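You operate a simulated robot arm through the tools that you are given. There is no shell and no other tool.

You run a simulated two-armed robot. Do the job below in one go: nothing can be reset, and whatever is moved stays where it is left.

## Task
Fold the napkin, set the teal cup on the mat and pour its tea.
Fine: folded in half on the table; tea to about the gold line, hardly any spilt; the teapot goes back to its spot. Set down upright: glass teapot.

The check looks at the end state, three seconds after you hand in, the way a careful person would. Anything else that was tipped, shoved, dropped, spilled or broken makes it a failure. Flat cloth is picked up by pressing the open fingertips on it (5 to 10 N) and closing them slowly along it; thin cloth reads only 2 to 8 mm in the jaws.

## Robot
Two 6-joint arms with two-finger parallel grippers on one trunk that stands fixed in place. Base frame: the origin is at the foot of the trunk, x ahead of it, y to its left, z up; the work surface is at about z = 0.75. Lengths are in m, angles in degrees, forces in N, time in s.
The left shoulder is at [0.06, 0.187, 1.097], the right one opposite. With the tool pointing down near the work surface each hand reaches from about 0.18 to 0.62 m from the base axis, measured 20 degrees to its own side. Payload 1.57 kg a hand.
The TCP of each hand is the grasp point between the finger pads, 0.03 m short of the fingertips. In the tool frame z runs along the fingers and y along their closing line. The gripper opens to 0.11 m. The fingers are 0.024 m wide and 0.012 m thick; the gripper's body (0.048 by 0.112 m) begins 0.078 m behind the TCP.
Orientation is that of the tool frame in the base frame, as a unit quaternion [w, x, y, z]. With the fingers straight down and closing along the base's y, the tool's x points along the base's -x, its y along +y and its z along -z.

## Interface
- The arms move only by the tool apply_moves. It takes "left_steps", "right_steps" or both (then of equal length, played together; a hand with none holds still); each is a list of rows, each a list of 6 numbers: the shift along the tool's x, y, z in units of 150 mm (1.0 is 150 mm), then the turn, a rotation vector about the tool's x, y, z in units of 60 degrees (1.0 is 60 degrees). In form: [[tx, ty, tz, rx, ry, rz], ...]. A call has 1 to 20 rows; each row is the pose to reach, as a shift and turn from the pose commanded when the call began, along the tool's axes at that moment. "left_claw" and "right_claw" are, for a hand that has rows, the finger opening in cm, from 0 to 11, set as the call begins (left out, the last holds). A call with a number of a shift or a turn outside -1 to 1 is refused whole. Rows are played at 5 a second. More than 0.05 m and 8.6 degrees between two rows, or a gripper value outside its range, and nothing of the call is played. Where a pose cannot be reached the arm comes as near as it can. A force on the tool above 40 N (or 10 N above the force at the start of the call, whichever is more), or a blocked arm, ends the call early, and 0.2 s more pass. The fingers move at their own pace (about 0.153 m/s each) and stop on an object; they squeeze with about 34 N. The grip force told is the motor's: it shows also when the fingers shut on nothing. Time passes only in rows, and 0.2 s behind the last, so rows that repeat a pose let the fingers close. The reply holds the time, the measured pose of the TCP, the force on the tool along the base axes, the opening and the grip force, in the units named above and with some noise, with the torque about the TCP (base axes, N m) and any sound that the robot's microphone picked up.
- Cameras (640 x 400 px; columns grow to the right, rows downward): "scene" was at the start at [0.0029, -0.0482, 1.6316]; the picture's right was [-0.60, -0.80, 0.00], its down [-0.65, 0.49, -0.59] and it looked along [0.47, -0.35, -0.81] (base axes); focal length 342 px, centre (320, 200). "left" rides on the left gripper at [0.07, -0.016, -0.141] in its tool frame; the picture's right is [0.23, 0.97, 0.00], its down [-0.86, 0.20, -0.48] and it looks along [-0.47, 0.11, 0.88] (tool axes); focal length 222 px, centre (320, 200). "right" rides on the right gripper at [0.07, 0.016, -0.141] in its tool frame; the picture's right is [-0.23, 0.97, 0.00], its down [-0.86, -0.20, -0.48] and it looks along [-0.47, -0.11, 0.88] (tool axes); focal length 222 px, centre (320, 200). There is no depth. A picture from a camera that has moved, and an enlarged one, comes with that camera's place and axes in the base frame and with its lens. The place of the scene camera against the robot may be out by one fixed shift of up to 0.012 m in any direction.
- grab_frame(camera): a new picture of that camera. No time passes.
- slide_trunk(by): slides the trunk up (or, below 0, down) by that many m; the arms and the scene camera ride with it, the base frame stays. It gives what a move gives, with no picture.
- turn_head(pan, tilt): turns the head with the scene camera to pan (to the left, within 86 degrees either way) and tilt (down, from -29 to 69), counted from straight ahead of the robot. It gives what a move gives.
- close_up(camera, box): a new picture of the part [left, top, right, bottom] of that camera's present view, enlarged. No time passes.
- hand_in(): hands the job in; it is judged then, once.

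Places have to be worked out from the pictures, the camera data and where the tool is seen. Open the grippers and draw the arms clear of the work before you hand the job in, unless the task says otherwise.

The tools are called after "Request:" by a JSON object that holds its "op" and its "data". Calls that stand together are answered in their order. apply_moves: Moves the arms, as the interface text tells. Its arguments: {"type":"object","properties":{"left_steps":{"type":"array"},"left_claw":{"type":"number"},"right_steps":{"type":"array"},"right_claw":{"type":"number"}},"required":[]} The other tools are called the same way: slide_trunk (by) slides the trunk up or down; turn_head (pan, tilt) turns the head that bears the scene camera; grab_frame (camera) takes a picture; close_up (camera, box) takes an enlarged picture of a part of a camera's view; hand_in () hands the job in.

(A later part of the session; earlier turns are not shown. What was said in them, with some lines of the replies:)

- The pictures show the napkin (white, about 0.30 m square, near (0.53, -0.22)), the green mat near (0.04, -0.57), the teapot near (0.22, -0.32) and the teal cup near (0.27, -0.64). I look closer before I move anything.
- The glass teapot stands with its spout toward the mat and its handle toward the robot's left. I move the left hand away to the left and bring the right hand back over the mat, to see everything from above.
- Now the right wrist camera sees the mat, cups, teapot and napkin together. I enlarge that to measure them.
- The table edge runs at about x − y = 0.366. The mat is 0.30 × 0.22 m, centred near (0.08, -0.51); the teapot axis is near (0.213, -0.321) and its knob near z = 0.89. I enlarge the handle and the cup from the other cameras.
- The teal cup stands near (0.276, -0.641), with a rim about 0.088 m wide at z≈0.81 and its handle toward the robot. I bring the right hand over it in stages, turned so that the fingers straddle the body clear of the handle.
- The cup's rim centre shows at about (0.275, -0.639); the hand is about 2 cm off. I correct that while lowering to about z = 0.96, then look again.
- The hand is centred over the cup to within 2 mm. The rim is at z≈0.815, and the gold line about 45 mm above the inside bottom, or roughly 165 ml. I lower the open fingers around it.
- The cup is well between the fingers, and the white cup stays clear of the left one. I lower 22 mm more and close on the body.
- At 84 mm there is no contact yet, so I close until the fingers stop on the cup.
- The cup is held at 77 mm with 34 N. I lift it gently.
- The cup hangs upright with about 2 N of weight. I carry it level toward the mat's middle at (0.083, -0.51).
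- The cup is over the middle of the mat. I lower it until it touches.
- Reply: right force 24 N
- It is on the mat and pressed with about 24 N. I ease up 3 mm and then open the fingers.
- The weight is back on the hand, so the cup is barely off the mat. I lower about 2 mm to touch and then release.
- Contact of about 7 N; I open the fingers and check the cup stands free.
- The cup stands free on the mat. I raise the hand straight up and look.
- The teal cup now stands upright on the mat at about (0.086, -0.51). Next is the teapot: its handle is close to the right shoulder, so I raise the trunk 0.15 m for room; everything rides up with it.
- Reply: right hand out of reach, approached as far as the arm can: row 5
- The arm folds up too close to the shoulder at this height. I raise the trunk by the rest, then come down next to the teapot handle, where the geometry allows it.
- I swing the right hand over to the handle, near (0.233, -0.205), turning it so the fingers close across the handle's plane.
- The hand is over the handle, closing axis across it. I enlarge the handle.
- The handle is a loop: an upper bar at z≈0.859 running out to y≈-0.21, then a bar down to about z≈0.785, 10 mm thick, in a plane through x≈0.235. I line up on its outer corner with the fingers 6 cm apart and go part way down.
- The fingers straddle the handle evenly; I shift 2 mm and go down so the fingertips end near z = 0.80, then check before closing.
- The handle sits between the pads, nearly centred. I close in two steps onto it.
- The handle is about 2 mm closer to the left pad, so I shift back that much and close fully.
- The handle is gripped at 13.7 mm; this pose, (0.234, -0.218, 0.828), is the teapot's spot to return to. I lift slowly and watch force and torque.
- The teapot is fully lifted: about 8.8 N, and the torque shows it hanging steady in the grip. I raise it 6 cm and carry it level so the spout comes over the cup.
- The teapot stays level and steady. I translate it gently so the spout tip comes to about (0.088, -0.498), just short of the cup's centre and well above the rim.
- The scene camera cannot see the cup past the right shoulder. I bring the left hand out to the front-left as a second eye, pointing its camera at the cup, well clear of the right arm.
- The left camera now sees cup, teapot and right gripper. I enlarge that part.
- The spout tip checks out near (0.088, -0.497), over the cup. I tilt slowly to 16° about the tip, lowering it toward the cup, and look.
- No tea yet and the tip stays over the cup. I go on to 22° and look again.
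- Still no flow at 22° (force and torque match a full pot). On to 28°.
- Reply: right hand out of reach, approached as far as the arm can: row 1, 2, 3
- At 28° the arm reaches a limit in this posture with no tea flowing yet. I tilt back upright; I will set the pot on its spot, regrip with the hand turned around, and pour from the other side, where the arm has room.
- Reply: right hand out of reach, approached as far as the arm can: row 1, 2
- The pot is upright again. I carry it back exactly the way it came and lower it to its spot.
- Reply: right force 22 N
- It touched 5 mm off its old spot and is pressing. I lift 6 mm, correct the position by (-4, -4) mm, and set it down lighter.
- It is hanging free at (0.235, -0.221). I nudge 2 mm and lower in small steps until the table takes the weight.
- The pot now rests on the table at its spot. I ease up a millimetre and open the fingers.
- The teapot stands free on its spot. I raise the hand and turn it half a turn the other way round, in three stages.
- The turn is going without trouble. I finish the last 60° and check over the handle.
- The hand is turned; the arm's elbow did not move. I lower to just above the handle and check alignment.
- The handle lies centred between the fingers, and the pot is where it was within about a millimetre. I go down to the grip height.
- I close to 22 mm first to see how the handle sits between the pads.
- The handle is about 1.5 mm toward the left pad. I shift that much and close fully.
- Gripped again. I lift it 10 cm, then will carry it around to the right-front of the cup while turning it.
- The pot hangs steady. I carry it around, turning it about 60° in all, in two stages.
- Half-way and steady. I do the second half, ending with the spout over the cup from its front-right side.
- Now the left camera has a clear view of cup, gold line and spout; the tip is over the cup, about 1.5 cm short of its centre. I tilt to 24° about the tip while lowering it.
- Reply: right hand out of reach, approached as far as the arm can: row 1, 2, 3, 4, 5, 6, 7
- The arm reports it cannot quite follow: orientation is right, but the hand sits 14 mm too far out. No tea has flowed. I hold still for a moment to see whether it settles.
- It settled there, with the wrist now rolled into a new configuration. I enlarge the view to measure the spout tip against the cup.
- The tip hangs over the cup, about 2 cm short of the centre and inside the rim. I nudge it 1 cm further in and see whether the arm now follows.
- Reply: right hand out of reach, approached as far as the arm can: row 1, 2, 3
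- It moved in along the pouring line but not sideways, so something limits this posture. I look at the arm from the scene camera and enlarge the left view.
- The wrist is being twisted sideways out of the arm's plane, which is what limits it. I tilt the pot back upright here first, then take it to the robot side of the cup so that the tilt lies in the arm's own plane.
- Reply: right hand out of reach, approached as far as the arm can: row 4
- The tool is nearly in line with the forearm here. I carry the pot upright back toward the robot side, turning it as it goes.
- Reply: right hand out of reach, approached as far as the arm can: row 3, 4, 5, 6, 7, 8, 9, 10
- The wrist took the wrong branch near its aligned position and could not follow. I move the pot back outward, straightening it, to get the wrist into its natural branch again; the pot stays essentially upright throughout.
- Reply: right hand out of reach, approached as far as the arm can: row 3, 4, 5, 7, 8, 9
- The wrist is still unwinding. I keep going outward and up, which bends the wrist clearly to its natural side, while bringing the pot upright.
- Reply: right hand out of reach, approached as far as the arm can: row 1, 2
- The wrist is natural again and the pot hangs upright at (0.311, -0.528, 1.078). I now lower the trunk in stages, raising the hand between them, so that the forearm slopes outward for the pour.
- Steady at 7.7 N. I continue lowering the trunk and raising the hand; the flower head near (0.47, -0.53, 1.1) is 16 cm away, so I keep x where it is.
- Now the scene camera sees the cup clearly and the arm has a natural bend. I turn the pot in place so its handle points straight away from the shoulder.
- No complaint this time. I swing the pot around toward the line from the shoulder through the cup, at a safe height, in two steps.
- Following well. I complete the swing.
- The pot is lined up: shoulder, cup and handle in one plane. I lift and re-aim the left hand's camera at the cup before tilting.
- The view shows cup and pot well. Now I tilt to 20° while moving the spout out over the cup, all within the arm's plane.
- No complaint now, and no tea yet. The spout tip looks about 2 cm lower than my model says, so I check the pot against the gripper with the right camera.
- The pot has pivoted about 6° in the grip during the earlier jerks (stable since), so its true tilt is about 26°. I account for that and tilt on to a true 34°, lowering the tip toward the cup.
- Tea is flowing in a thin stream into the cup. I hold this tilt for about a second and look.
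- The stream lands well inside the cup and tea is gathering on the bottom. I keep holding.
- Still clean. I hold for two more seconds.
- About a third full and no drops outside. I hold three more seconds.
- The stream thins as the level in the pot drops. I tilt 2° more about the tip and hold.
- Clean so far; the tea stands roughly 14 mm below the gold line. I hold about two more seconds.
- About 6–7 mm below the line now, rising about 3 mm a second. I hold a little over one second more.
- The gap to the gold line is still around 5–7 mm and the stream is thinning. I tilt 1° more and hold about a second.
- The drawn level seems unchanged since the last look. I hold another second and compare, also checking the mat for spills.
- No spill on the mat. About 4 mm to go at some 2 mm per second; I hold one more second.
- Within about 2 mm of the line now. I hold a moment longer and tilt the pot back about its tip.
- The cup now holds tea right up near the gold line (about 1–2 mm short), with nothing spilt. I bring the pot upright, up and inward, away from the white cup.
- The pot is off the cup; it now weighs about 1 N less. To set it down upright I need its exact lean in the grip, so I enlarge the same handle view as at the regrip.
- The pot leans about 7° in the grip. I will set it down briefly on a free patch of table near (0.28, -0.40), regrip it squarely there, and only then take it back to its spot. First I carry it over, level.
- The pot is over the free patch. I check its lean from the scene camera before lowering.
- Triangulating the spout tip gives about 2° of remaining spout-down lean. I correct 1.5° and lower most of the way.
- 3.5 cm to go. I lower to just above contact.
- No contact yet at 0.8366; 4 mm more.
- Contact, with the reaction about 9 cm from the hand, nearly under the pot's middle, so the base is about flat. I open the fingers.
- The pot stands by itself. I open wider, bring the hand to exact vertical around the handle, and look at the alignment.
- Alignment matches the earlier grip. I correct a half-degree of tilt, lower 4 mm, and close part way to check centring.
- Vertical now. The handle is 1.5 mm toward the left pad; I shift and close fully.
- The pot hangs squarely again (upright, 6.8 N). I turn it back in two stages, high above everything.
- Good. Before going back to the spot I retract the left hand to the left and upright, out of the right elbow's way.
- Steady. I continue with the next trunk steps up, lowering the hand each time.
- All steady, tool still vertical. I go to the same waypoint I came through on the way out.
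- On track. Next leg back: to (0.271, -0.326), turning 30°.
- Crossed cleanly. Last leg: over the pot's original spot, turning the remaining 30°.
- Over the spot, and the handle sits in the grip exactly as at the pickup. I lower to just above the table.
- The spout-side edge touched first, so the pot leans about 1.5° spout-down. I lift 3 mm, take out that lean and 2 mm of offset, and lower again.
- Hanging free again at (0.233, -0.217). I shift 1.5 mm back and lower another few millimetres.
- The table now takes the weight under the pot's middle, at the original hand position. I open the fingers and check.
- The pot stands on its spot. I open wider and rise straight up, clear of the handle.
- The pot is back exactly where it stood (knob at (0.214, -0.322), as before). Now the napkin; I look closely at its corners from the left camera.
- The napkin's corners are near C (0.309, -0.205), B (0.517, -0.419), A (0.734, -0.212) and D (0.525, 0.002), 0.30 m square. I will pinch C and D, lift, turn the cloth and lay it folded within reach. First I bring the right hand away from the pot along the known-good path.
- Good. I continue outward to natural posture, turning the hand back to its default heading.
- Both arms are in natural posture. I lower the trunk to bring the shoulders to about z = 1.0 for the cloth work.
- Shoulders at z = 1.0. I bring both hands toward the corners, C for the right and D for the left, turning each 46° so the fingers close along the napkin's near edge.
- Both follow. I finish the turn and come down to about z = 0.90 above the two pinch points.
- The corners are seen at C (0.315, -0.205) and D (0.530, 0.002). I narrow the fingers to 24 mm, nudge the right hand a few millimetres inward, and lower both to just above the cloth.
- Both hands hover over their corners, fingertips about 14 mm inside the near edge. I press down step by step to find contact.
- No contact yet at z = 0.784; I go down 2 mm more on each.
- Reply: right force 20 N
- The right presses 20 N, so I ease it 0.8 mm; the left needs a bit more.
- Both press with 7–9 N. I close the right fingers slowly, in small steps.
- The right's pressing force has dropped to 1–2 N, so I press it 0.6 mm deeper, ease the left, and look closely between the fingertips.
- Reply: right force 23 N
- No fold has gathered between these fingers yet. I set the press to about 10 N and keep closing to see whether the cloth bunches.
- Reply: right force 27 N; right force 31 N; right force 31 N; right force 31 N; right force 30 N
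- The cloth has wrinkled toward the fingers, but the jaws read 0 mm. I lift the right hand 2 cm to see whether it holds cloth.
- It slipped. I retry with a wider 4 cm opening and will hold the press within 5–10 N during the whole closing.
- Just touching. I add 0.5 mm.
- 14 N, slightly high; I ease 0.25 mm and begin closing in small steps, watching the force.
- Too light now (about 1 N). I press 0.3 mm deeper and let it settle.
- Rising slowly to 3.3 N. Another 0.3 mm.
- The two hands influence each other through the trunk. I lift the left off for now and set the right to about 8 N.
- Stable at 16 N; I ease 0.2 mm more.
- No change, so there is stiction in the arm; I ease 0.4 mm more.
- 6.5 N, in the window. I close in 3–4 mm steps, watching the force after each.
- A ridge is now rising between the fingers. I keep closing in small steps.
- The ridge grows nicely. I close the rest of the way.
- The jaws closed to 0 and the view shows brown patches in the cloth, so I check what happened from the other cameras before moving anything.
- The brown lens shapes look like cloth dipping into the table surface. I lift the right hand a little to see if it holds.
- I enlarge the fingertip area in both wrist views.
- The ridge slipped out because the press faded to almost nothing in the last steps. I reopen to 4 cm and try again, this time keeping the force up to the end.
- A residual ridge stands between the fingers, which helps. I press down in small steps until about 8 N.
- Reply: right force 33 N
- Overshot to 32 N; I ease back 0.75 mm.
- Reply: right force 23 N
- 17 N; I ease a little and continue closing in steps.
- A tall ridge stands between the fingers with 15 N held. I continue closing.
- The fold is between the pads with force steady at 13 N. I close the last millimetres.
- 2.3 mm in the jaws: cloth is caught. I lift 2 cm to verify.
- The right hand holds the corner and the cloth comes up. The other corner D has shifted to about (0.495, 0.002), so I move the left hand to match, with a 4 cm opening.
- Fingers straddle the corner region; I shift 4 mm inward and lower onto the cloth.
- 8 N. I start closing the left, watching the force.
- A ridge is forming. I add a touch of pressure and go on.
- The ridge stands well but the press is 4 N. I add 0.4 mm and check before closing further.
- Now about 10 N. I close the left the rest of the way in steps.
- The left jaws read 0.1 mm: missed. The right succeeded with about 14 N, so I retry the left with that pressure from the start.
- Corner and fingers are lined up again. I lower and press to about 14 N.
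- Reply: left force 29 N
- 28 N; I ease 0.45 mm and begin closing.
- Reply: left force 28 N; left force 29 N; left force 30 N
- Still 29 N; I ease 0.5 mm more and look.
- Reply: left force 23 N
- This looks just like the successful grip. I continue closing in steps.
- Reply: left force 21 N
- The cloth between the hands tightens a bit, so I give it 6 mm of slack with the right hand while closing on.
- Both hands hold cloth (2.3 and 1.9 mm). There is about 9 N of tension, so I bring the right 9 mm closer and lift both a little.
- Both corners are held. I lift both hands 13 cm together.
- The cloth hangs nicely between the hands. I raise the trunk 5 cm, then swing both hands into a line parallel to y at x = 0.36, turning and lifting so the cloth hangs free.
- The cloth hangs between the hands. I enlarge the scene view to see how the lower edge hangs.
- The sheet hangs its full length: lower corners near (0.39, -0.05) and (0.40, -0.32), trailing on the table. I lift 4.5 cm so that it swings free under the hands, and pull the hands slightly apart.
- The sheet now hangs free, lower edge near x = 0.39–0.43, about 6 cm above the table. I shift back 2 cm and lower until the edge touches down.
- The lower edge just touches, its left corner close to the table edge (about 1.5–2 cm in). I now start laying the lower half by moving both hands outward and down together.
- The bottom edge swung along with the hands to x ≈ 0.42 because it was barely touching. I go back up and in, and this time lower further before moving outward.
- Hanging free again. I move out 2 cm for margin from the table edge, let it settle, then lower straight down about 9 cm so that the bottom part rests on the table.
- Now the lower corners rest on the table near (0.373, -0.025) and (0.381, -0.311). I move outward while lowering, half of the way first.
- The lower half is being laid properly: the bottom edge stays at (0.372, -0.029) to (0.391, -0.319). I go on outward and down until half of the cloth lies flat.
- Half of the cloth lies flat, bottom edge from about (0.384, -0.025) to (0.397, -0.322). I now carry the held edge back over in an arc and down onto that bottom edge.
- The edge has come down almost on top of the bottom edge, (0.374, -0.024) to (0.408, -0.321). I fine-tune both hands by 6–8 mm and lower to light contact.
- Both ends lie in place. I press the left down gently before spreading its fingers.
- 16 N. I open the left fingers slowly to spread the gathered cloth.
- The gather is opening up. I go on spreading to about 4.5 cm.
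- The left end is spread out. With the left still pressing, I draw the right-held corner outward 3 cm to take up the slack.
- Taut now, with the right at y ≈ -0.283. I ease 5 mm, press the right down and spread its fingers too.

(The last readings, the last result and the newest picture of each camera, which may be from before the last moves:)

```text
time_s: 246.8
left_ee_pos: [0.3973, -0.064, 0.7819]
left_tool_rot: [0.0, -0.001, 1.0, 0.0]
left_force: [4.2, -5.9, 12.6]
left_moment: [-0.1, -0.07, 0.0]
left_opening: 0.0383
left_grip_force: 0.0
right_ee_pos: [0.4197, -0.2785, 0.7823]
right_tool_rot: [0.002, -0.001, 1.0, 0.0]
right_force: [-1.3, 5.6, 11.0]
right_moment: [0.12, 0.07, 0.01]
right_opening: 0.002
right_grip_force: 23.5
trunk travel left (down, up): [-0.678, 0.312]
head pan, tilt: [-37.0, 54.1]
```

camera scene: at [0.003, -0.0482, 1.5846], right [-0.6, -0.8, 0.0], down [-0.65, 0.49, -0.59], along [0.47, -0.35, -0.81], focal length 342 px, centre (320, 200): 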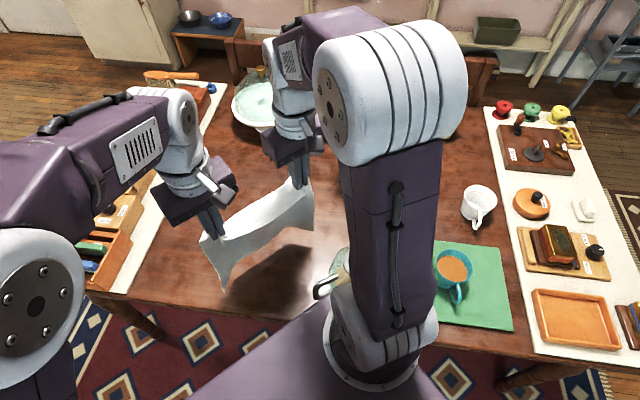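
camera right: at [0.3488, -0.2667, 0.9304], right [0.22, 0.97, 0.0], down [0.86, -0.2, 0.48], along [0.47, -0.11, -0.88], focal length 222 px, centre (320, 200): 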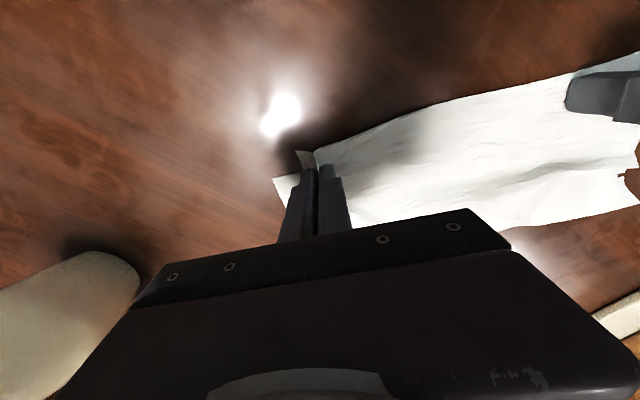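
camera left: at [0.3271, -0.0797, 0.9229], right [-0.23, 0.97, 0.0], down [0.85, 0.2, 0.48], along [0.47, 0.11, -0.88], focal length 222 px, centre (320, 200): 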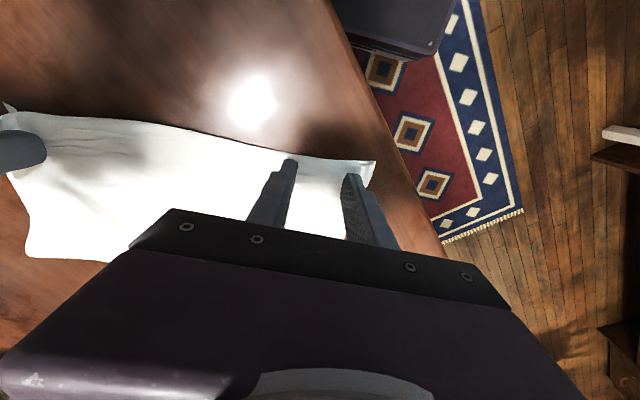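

The right presses 11 N. I open it slowly in steps to spread its gather.

Request:
{"op": "apply_moves", "data": {"right_steps": [[0, 0, 0, 0, 0, 0]], "right_claw": 0.8}}

Request:
{"op": "apply_moves", "data": {"right_steps": [[0, 0, 0, 0, 0, 0]], "right_claw": 1.5}}

Request:
{"op": "apply_moves", "data": {"right_steps": [[0, 0, 0, 0, 0, 0]], "right_claw": 2.2}}

Request:
{"op": "apply_moves", "data": {"right_steps": [[0, 0, 0, 0, 0, 0]], "right_claw": 3.0}}

Request:
{"op": "apply_moves", "data": {"right_steps": [[0, 0, 0, 0, 0, 0]], "right_claw": 3.8}}

Request:
{"op": "apply_moves", "data": {"right_steps": [[0, 0, 0, 0, 0, 0]], "right_claw": 4.4}}

Request:
{"op": "close_up", "data": {"camera": "right", "box": [220, 100, 420, 225]}}

```text
time_s: 247.2
left_ee_pos: [0.3984, -0.0641, 0.782]
left_tool_rot: [0.001, -0.001, 1.0, -0.001]
left_force: [3.3, -2.9, 14.0]
left_moment: [-0.07, -0.09, -0.04]
left_opening: 0.0381
left_grip_force: 0.1
right_ee_pos: [0.4195, -0.2787, 0.781]
right_tool_rot: [0.002, -0.001, 1.0, 0.0]
right_force: [0.1, 2.1, 11.0]
right_moment: [0.04, -0.01, 0.05]
right_opening: 0.0061
right_grip_force: 0.0
trunk travel left (down, up): [-0.678, 0.312]
head pan, tilt: [-37.0, 54.1]
```

```text
time_s: 247.6
left_ee_pos: [0.3965, -0.0643, 0.7813]
left_tool_rot: [0.001, -0.001, 1.0, 0.0]
left_force: [2.5, -2.2, 13.3]
left_moment: [-0.03, -0.06, -0.04]
left_opening: 0.0379
left_grip_force: 0.0
right_ee_pos: [0.4193, -0.278, 0.7825]
right_tool_rot: [0.002, -0.001, 1.0, 0.0]
right_force: [0.7, 1.5, 11.9]
right_moment: [0.02, -0.02, 0.0]
right_opening: 0.0114
right_grip_force: 0.0
trunk travel left (down, up): [-0.678, 0.312]
head pan, tilt: [-37.0, 54.1]
```

```text
time_s: 248.0
left_ee_pos: [0.3968, -0.0632, 0.7818]
left_tool_rot: [0.001, -0.001, 1.0, -0.001]
left_force: [1.8, -2.0, 12.1]
left_moment: [-0.05, -0.07, 0.0]
left_opening: 0.038
left_grip_force: 0.2
right_ee_pos: [0.4205, -0.2779, 0.7817]
right_tool_rot: [0.001, -0.001, 1.0, 0.0]
right_force: [0.5, 0.6, 12.5]
right_moment: [-0.04, -0.01, -0.01]
right_opening: 0.0181
right_grip_force: 0.0
trunk travel left (down, up): [-0.678, 0.312]
head pan, tilt: [-37.0, 54.1]
```

```text
time_s: 248.4
left_ee_pos: [0.3977, -0.0641, 0.7826]
left_tool_rot: [0.001, -0.001, 1.0, -0.001]
left_force: [1.6, -2.1, 11.3]
left_moment: [-0.03, -0.04, -0.03]
left_opening: 0.0379
left_grip_force: 0.1
right_ee_pos: [0.4184, -0.2786, 0.7816]
right_tool_rot: [0.002, -0.001, 1.0, -0.001]
right_force: [0.2, 2.3, 12.7]
right_moment: [-0.02, -0.03, 0.04]
right_opening: 0.0259
right_grip_force: 0.0
trunk travel left (down, up): [-0.678, 0.312]
head pan, tilt: [-37.0, 54.1]
```

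```text
time_s: 248.8
left_ee_pos: [0.398, -0.0642, 0.7819]
left_tool_rot: [0.001, -0.001, 1.0, -0.001]
left_force: [1.6, -2.3, 11.3]
left_moment: [-0.06, -0.05, -0.01]
left_opening: 0.0378
left_grip_force: 0.0
right_ee_pos: [0.4204, -0.2786, 0.7819]
right_tool_rot: [0.002, -0.001, 1.0, 0.0]
right_force: [0.6, 1.7, 14.2]
right_moment: [-0.02, -0.03, 0.03]
right_opening: 0.0332
right_grip_force: 0.0
trunk travel left (down, up): [-0.678, 0.312]
head pan, tilt: [-37.0, 54.1]
```

```text
time_s: 249.2
left_ee_pos: [0.3978, -0.0631, 0.7822]
left_tool_rot: [0.0, -0.001, 1.0, -0.001]
left_force: [1.2, -2.6, 9.5]
left_moment: [-0.07, -0.06, -0.02]
left_opening: 0.0384
left_grip_force: 0.2
right_ee_pos: [0.4189, -0.2774, 0.7816]
right_tool_rot: [0.001, -0.001, 1.0, 0.0]
right_force: [-0.7, 1.0, 14.6]
right_moment: [-0.04, -0.03, 0.04]
right_opening: 0.0389
right_grip_force: 0.0
trunk travel left (down, up): [-0.678, 0.312]
head pan, tilt: [-37.0, 54.1]
```

```text
3.20 times, centred on (320, 162) of right
camera zoom: at [0.3494, -0.2619, 0.9233], right [0.22, 0.97, 0.0], down [0.85, -0.2, 0.48], along [0.47, -0.11, -0.88], focal length 711 px, centre (320, 320)
```

zoom: 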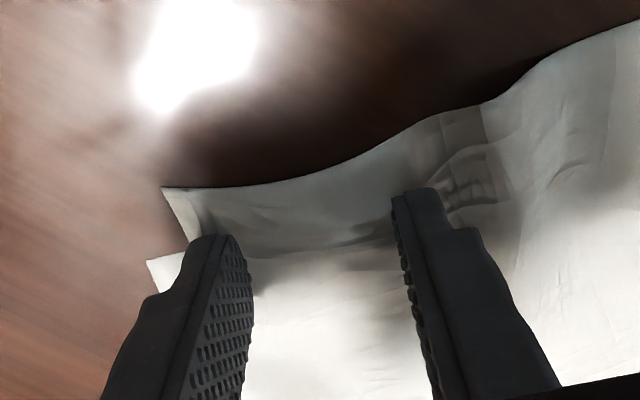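

Both ends are spread. I look at how the corners match on each side.

Request:
{"op": "close_up", "data": {"camera": "left", "box": [220, 100, 420, 225]}}

Request:
{"op": "grab_frame", "data": {"camera": "right"}}

Request:
{"op": "grab_frame", "data": {"camera": "scene"}}

```text
3.20 times, centred on (320, 162) of left
camera zoom: at [0.3264, -0.0794, 0.923], right [-0.23, 0.97, 0.0], down [0.85, 0.2, 0.48], along [0.47, 0.11, -0.88], focal length 711 px, centre (320, 320)
```

zoom: 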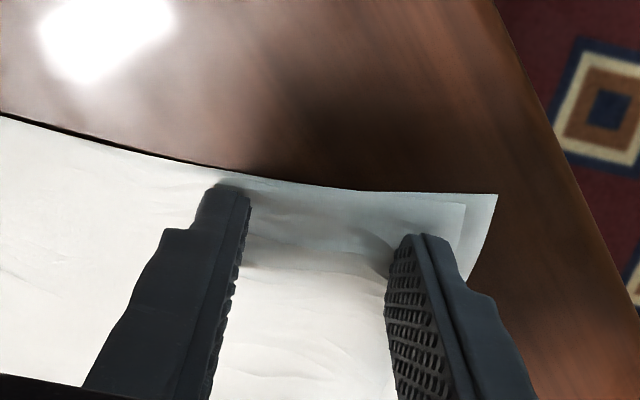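

```text
taken
camera right: at [0.3494, -0.2619, 0.9233], right [0.22, 0.97, 0.0], down [0.85, -0.2, 0.48], along [0.47, -0.11, -0.88], focal length 222 px, centre (320, 200)
```

right: 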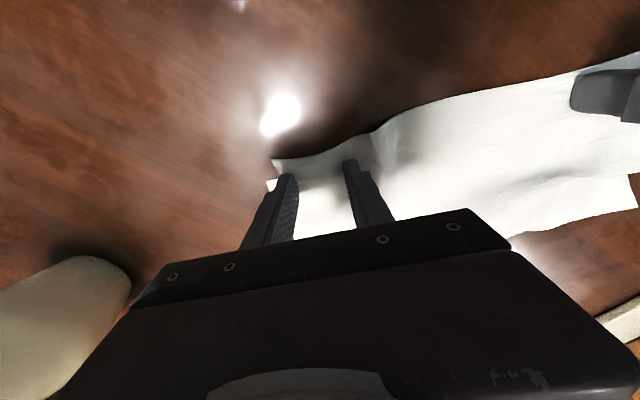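

```text
taken
camera scene: at [0.0002, -0.0469, 1.5847], right [-0.6, -0.8, 0.0], down [-0.65, 0.49, -0.59], along [0.47, -0.35, -0.81], focal length 342 px, centre (320, 200)
```

scene: 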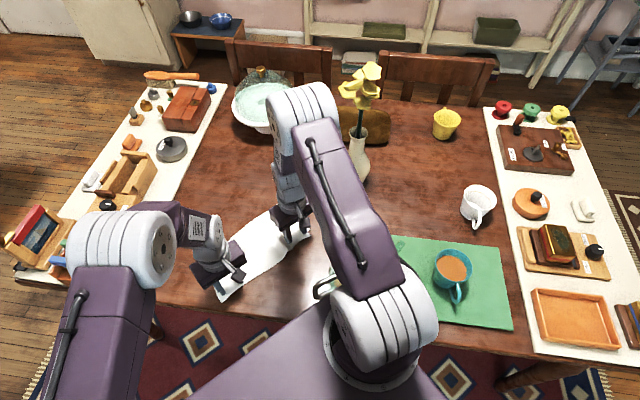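

The corners match to about 1 cm on the left and 2 cm on the right. I lift both hands straight up and look at the whole fold.

Request:
{"op": "apply_moves", "data": {"left_steps": [[0, 0, -0.05, 0, 0, 0], [0, 0, -0.2, 0, 0, 0], [0, 0, -0.4, 0, 0, 0], [0, 0, -0.65, 0, 0, 0], [0, 0, -0.9, 0, 0, 0]], "right_steps": [[0, 0, -0.05, 0, 0, 0], [0, 0, -0.2, 0, 0, 0], [0, 0, -0.4, 0, 0, 0], [0, 0, -0.65, 0, 0, 0], [0, 0, -0.9, 0, 0, 0]]}}

Request:
{"op": "grab_frame", "data": {"camera": "left"}}

Request:
{"op": "grab_frame", "data": {"camera": "right"}}

Request:
{"op": "close_up", "data": {"camera": "scene", "box": [170, 180, 350, 320]}}

```text
time_s: 250.4
left_ee_pos: [0.3957, -0.0629, 0.9153]
left_tool_rot: [0.001, -0.001, 1.0, 0.0]
left_force: [0.5, -0.6, 0.4]
left_moment: [-0.02, -0.03, 0.01]
left_opening: 0.0411
left_grip_force: 0.1
right_ee_pos: [0.418, -0.2773, 0.9143]
right_tool_rot: [0.002, -0.001, 1.0, 0.001]
right_force: [-0.3, -0.5, -0.3]
right_moment: [-0.01, -0.02, -0.04]
right_opening: 0.044
right_grip_force: 0.0
trunk travel left (down, up): [-0.678, 0.312]
head pan, tilt: [-37.0, 54.1]
```

```text
taken
camera left: at [0.3248, -0.079, 1.0572], right [-0.23, 0.97, 0.0], down [0.85, 0.2, 0.48], along [0.47, 0.11, -0.88], focal length 222 px, centre (320, 200)
```

left: 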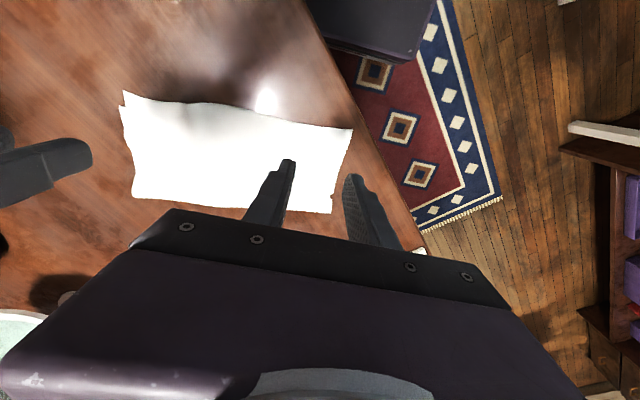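

```text
taken
camera right: at [0.3475, -0.2612, 1.0562], right [0.22, 0.97, 0.0], down [0.85, -0.2, 0.48], along [0.47, -0.11, -0.88], focal length 222 px, centre (320, 200)
```

right: 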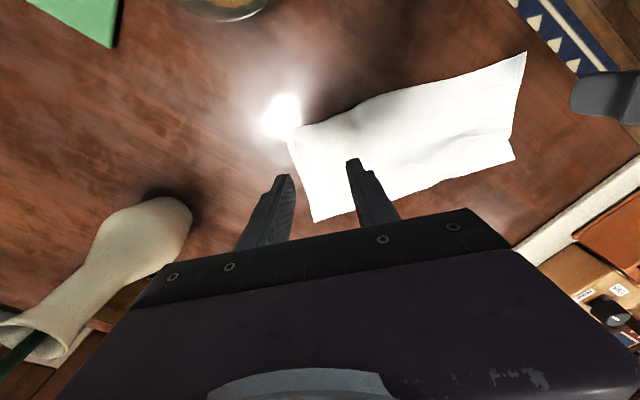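

```text
2.86 times, centred on (260, 250) of scene
camera zoom: at [0.0006, -0.0473, 1.5845], right [-0.6, -0.8, 0.0], down [-0.65, 0.49, -0.59], along [0.47, -0.35, -0.81], focal length 978 px, centre (491, 57)
```

zoom: 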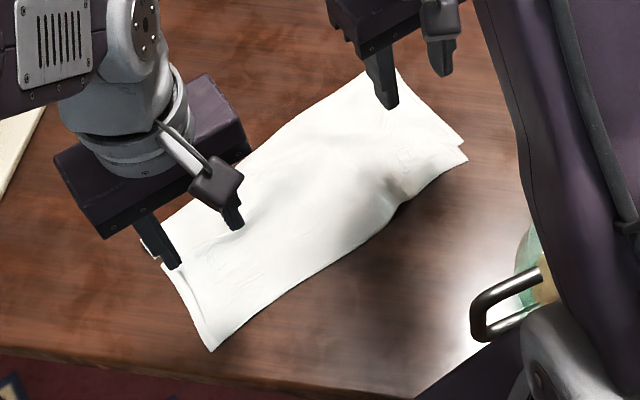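

The napkin is a neat half-fold now. I zoom in on the fold from both wrist cameras to judge flatness and the far crease.

Request:
{"op": "close_up", "data": {"camera": "right", "box": [270, 30, 560, 230]}}

Request:
{"op": "close_up", "data": {"camera": "left", "box": [100, 70, 380, 230]}}

```text
2.00 times, centred on (415, 130) of right
camera zoom: at [0.3475, -0.2612, 1.0562], right [0.22, 0.97, 0.0], down [0.85, -0.2, 0.48], along [0.47, -0.11, -0.88], focal length 444 px, centre (130, 340)
```

zoom: 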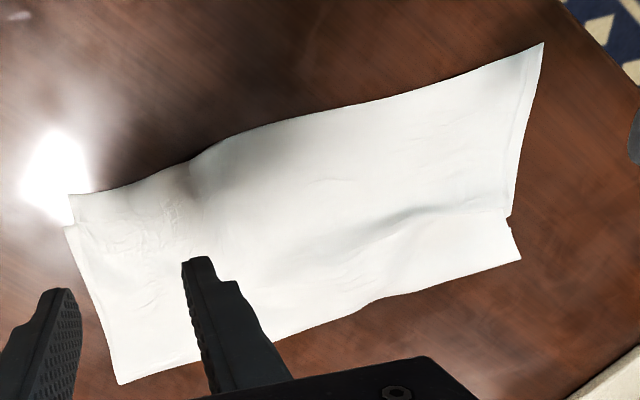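

```text
2.29 times, centred on (240, 150) of left
camera zoom: at [0.3248, -0.079, 1.0572], right [-0.23, 0.97, 0.0], down [0.85, 0.2, 0.48], along [0.47, 0.11, -0.88], focal length 508 px, centre (503, 314)
```

zoom: 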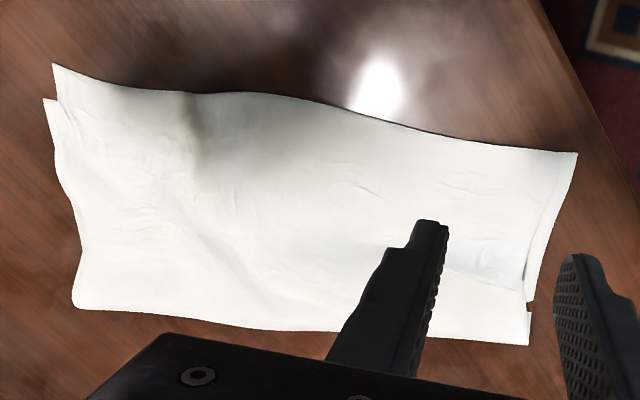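

The fold is flat with only slight waves, corners meeting within 1–2 cm, and it lies fully on the table. I open the grippers and draw both arms up and away.

Request:
{"op": "apply_moves", "data": {"left_steps": [[0, 0, -0.2, 0, 0, 0], [0.05, 0.1, -0.4, 0, 0, 0], [0.15, 0.25, -0.6, 0, 0, 0], [0.28, 0.43, -0.8, 0, 0, 0], [0.4, 0.62, -0.9, 0, 0, 0], [0.52, 0.81, -0.95, 0, 0, 0], [0.64, 1.0, -0.97, 0, 0, 0]], "right_steps": [[0, 0, -0.2, 0, 0, 0], [0.05, -0.07, -0.4, 0, 0, 0], [0.15, -0.2, -0.6, 0, 0, 0], [0.28, -0.35, -0.8, 0, 0, 0], [0.4, -0.5, -0.9, 0, 0, 0], [0.5, -0.66, -0.95, 0, 0, 0], [0.587, -0.82, -0.97, 0, 0, 0]], "left_claw": 8, "right_claw": 8}}

Request:
{"op": "slide_trunk", "data": {"by": 0.2}}

Request:
{"op": "grab_frame", "data": {"camera": "scene"}}

Request:
{"op": "grab_frame", "data": {"camera": "right"}}

Request:
{"op": "grab_frame", "data": {"camera": "left"}}

```text
time_s: 252.0
left_ee_pos: [0.2969, 0.0871, 1.0627]
left_tool_rot: [0.002, 0.0, 1.0, 0.0]
left_force: [-0.4, -0.3, -0.1]
left_moment: [-0.01, -0.05, -0.01]
left_opening: 0.0799
left_grip_force: 0.1
right_ee_pos: [0.3298, -0.4015, 1.0646]
right_tool_rot: [0.001, -0.002, 1.0, 0.0]
right_force: [0.8, -0.7, 0.2]
right_moment: [-0.02, -0.05, 0.0]
right_opening: 0.0799
right_grip_force: 0.1
trunk travel left (down, up): [-0.678, 0.312]
head pan, tilt: [-37.0, 54.1]
```

```text
time_s: 254.2
left_ee_pos: [0.2993, 0.0856, 1.2624]
left_tool_rot: [0.0, -0.001, 1.0, 0.001]
left_force: [-1.1, -0.5, -0.7]
left_moment: [-0.01, -0.02, -0.02]
left_opening: 0.0798
left_grip_force: 0.1
right_ee_pos: [0.3318, -0.4016, 1.2642]
right_tool_rot: [0.0, -0.001, 1.0, 0.001]
right_force: [0.2, -0.9, 0.0]
right_moment: [0.01, 0.0, -0.04]
right_opening: 0.0799
right_grip_force: 0.1
trunk travel left (down, up): [-0.878, 0.112]
head pan, tilt: [-37.0, 54.1]
```

```text
taken
camera scene: at [0.0029, -0.0482, 1.7845], right [-0.6, -0.8, 0.0], down [-0.65, 0.49, -0.59], along [0.47, -0.35, -0.81], focal length 342 px, centre (320, 200)
```

scene: 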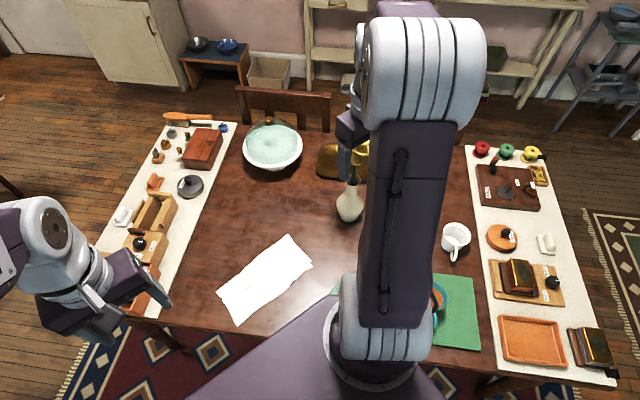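

```text
taken
camera right: at [0.2622, -0.3862, 1.4048], right [0.22, 0.97, 0.0], down [0.86, -0.2, 0.48], along [0.47, -0.11, -0.88], focal length 222 px, centre (320, 200)
```

right: 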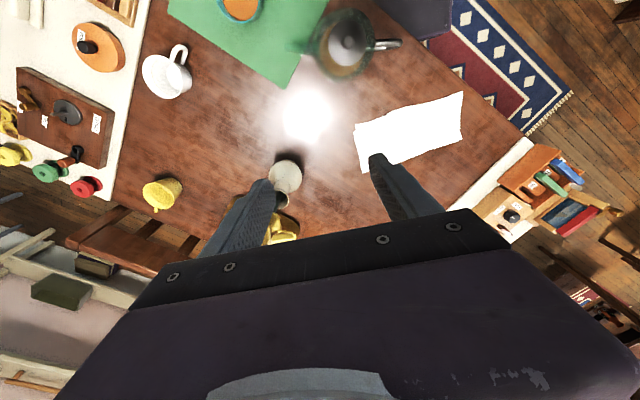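

```text
taken
camera left: at [0.2285, 0.07, 1.4031], right [-0.23, 0.97, 0.0], down [0.86, 0.2, 0.48], along [0.47, 0.11, -0.88], focal length 222 px, centre (320, 200)
```

left: 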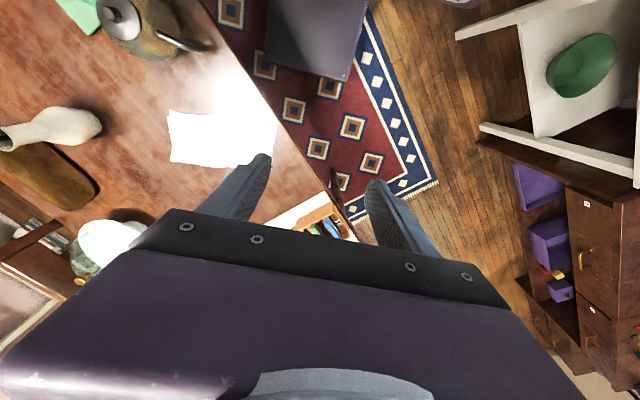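

Everything stands where it should. A last close look at cup, mat and pot for spills or disturbance.

Request:
{"op": "close_up", "data": {"camera": "right", "box": [130, 0, 430, 188]}}

Request:
{"op": "close_up", "data": {"camera": "scene", "box": [190, 220, 350, 340]}}

```text
2.13 times, centred on (280, 94) of right
camera zoom: at [0.2622, -0.3862, 1.4048], right [0.22, 0.97, 0.0], down [0.86, -0.2, 0.48], along [0.47, -0.11, -0.88], focal length 473 px, centre (405, 426)
```

zoom: 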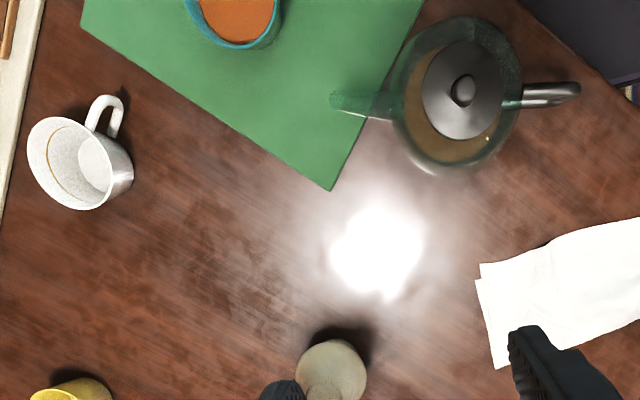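

```text
3.33 times, centred on (270, 280) of scene
camera zoom: at [0.0029, -0.0482, 1.7845], right [-0.6, -0.8, 0.0], down [-0.65, 0.49, -0.59], along [0.47, -0.35, -0.81], focal length 1141 px, centre (487, -67)
```

zoom: 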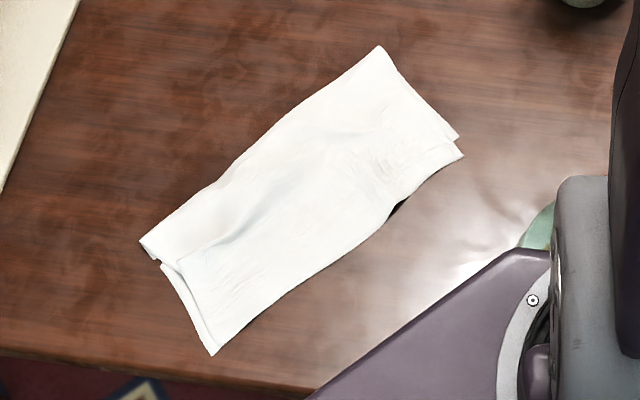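

The napkin lies folded in half, the teal cup with tea up to the gold line stands on the mat, the teapot is upright on its spot, and nothing is spilt or shifted. Both grippers are open and the arms are clear, so I hand in.

Request:
{"op": "hand_in", "data": {}}

```text
The job is handed in.
```

The job is handed in. The check's verdict did not come back with it. From the last camera pictures before I handed in:

- **Napkin:** folded in half, flat on the table and fully inside its edge. The corners meet to about 1 cm on the left and 2 cm on the right, with slight waves in the cloth.
- **Teal cup:** upright near the middle of the mat, with tea to about 1–2 mm below the gold line.
- **Spills:** I saw no spilt tea on the mat or table.
- **Glass teapot:** upright on its original spot, within a few millimetres of where it stood by the pictures. I had to put it down briefly on a free patch of table to regrip it, because it had tilted in the grip.
- **Everything else:** nothing else looked moved or knocked. Both grippers are open and the arms are raised clear.
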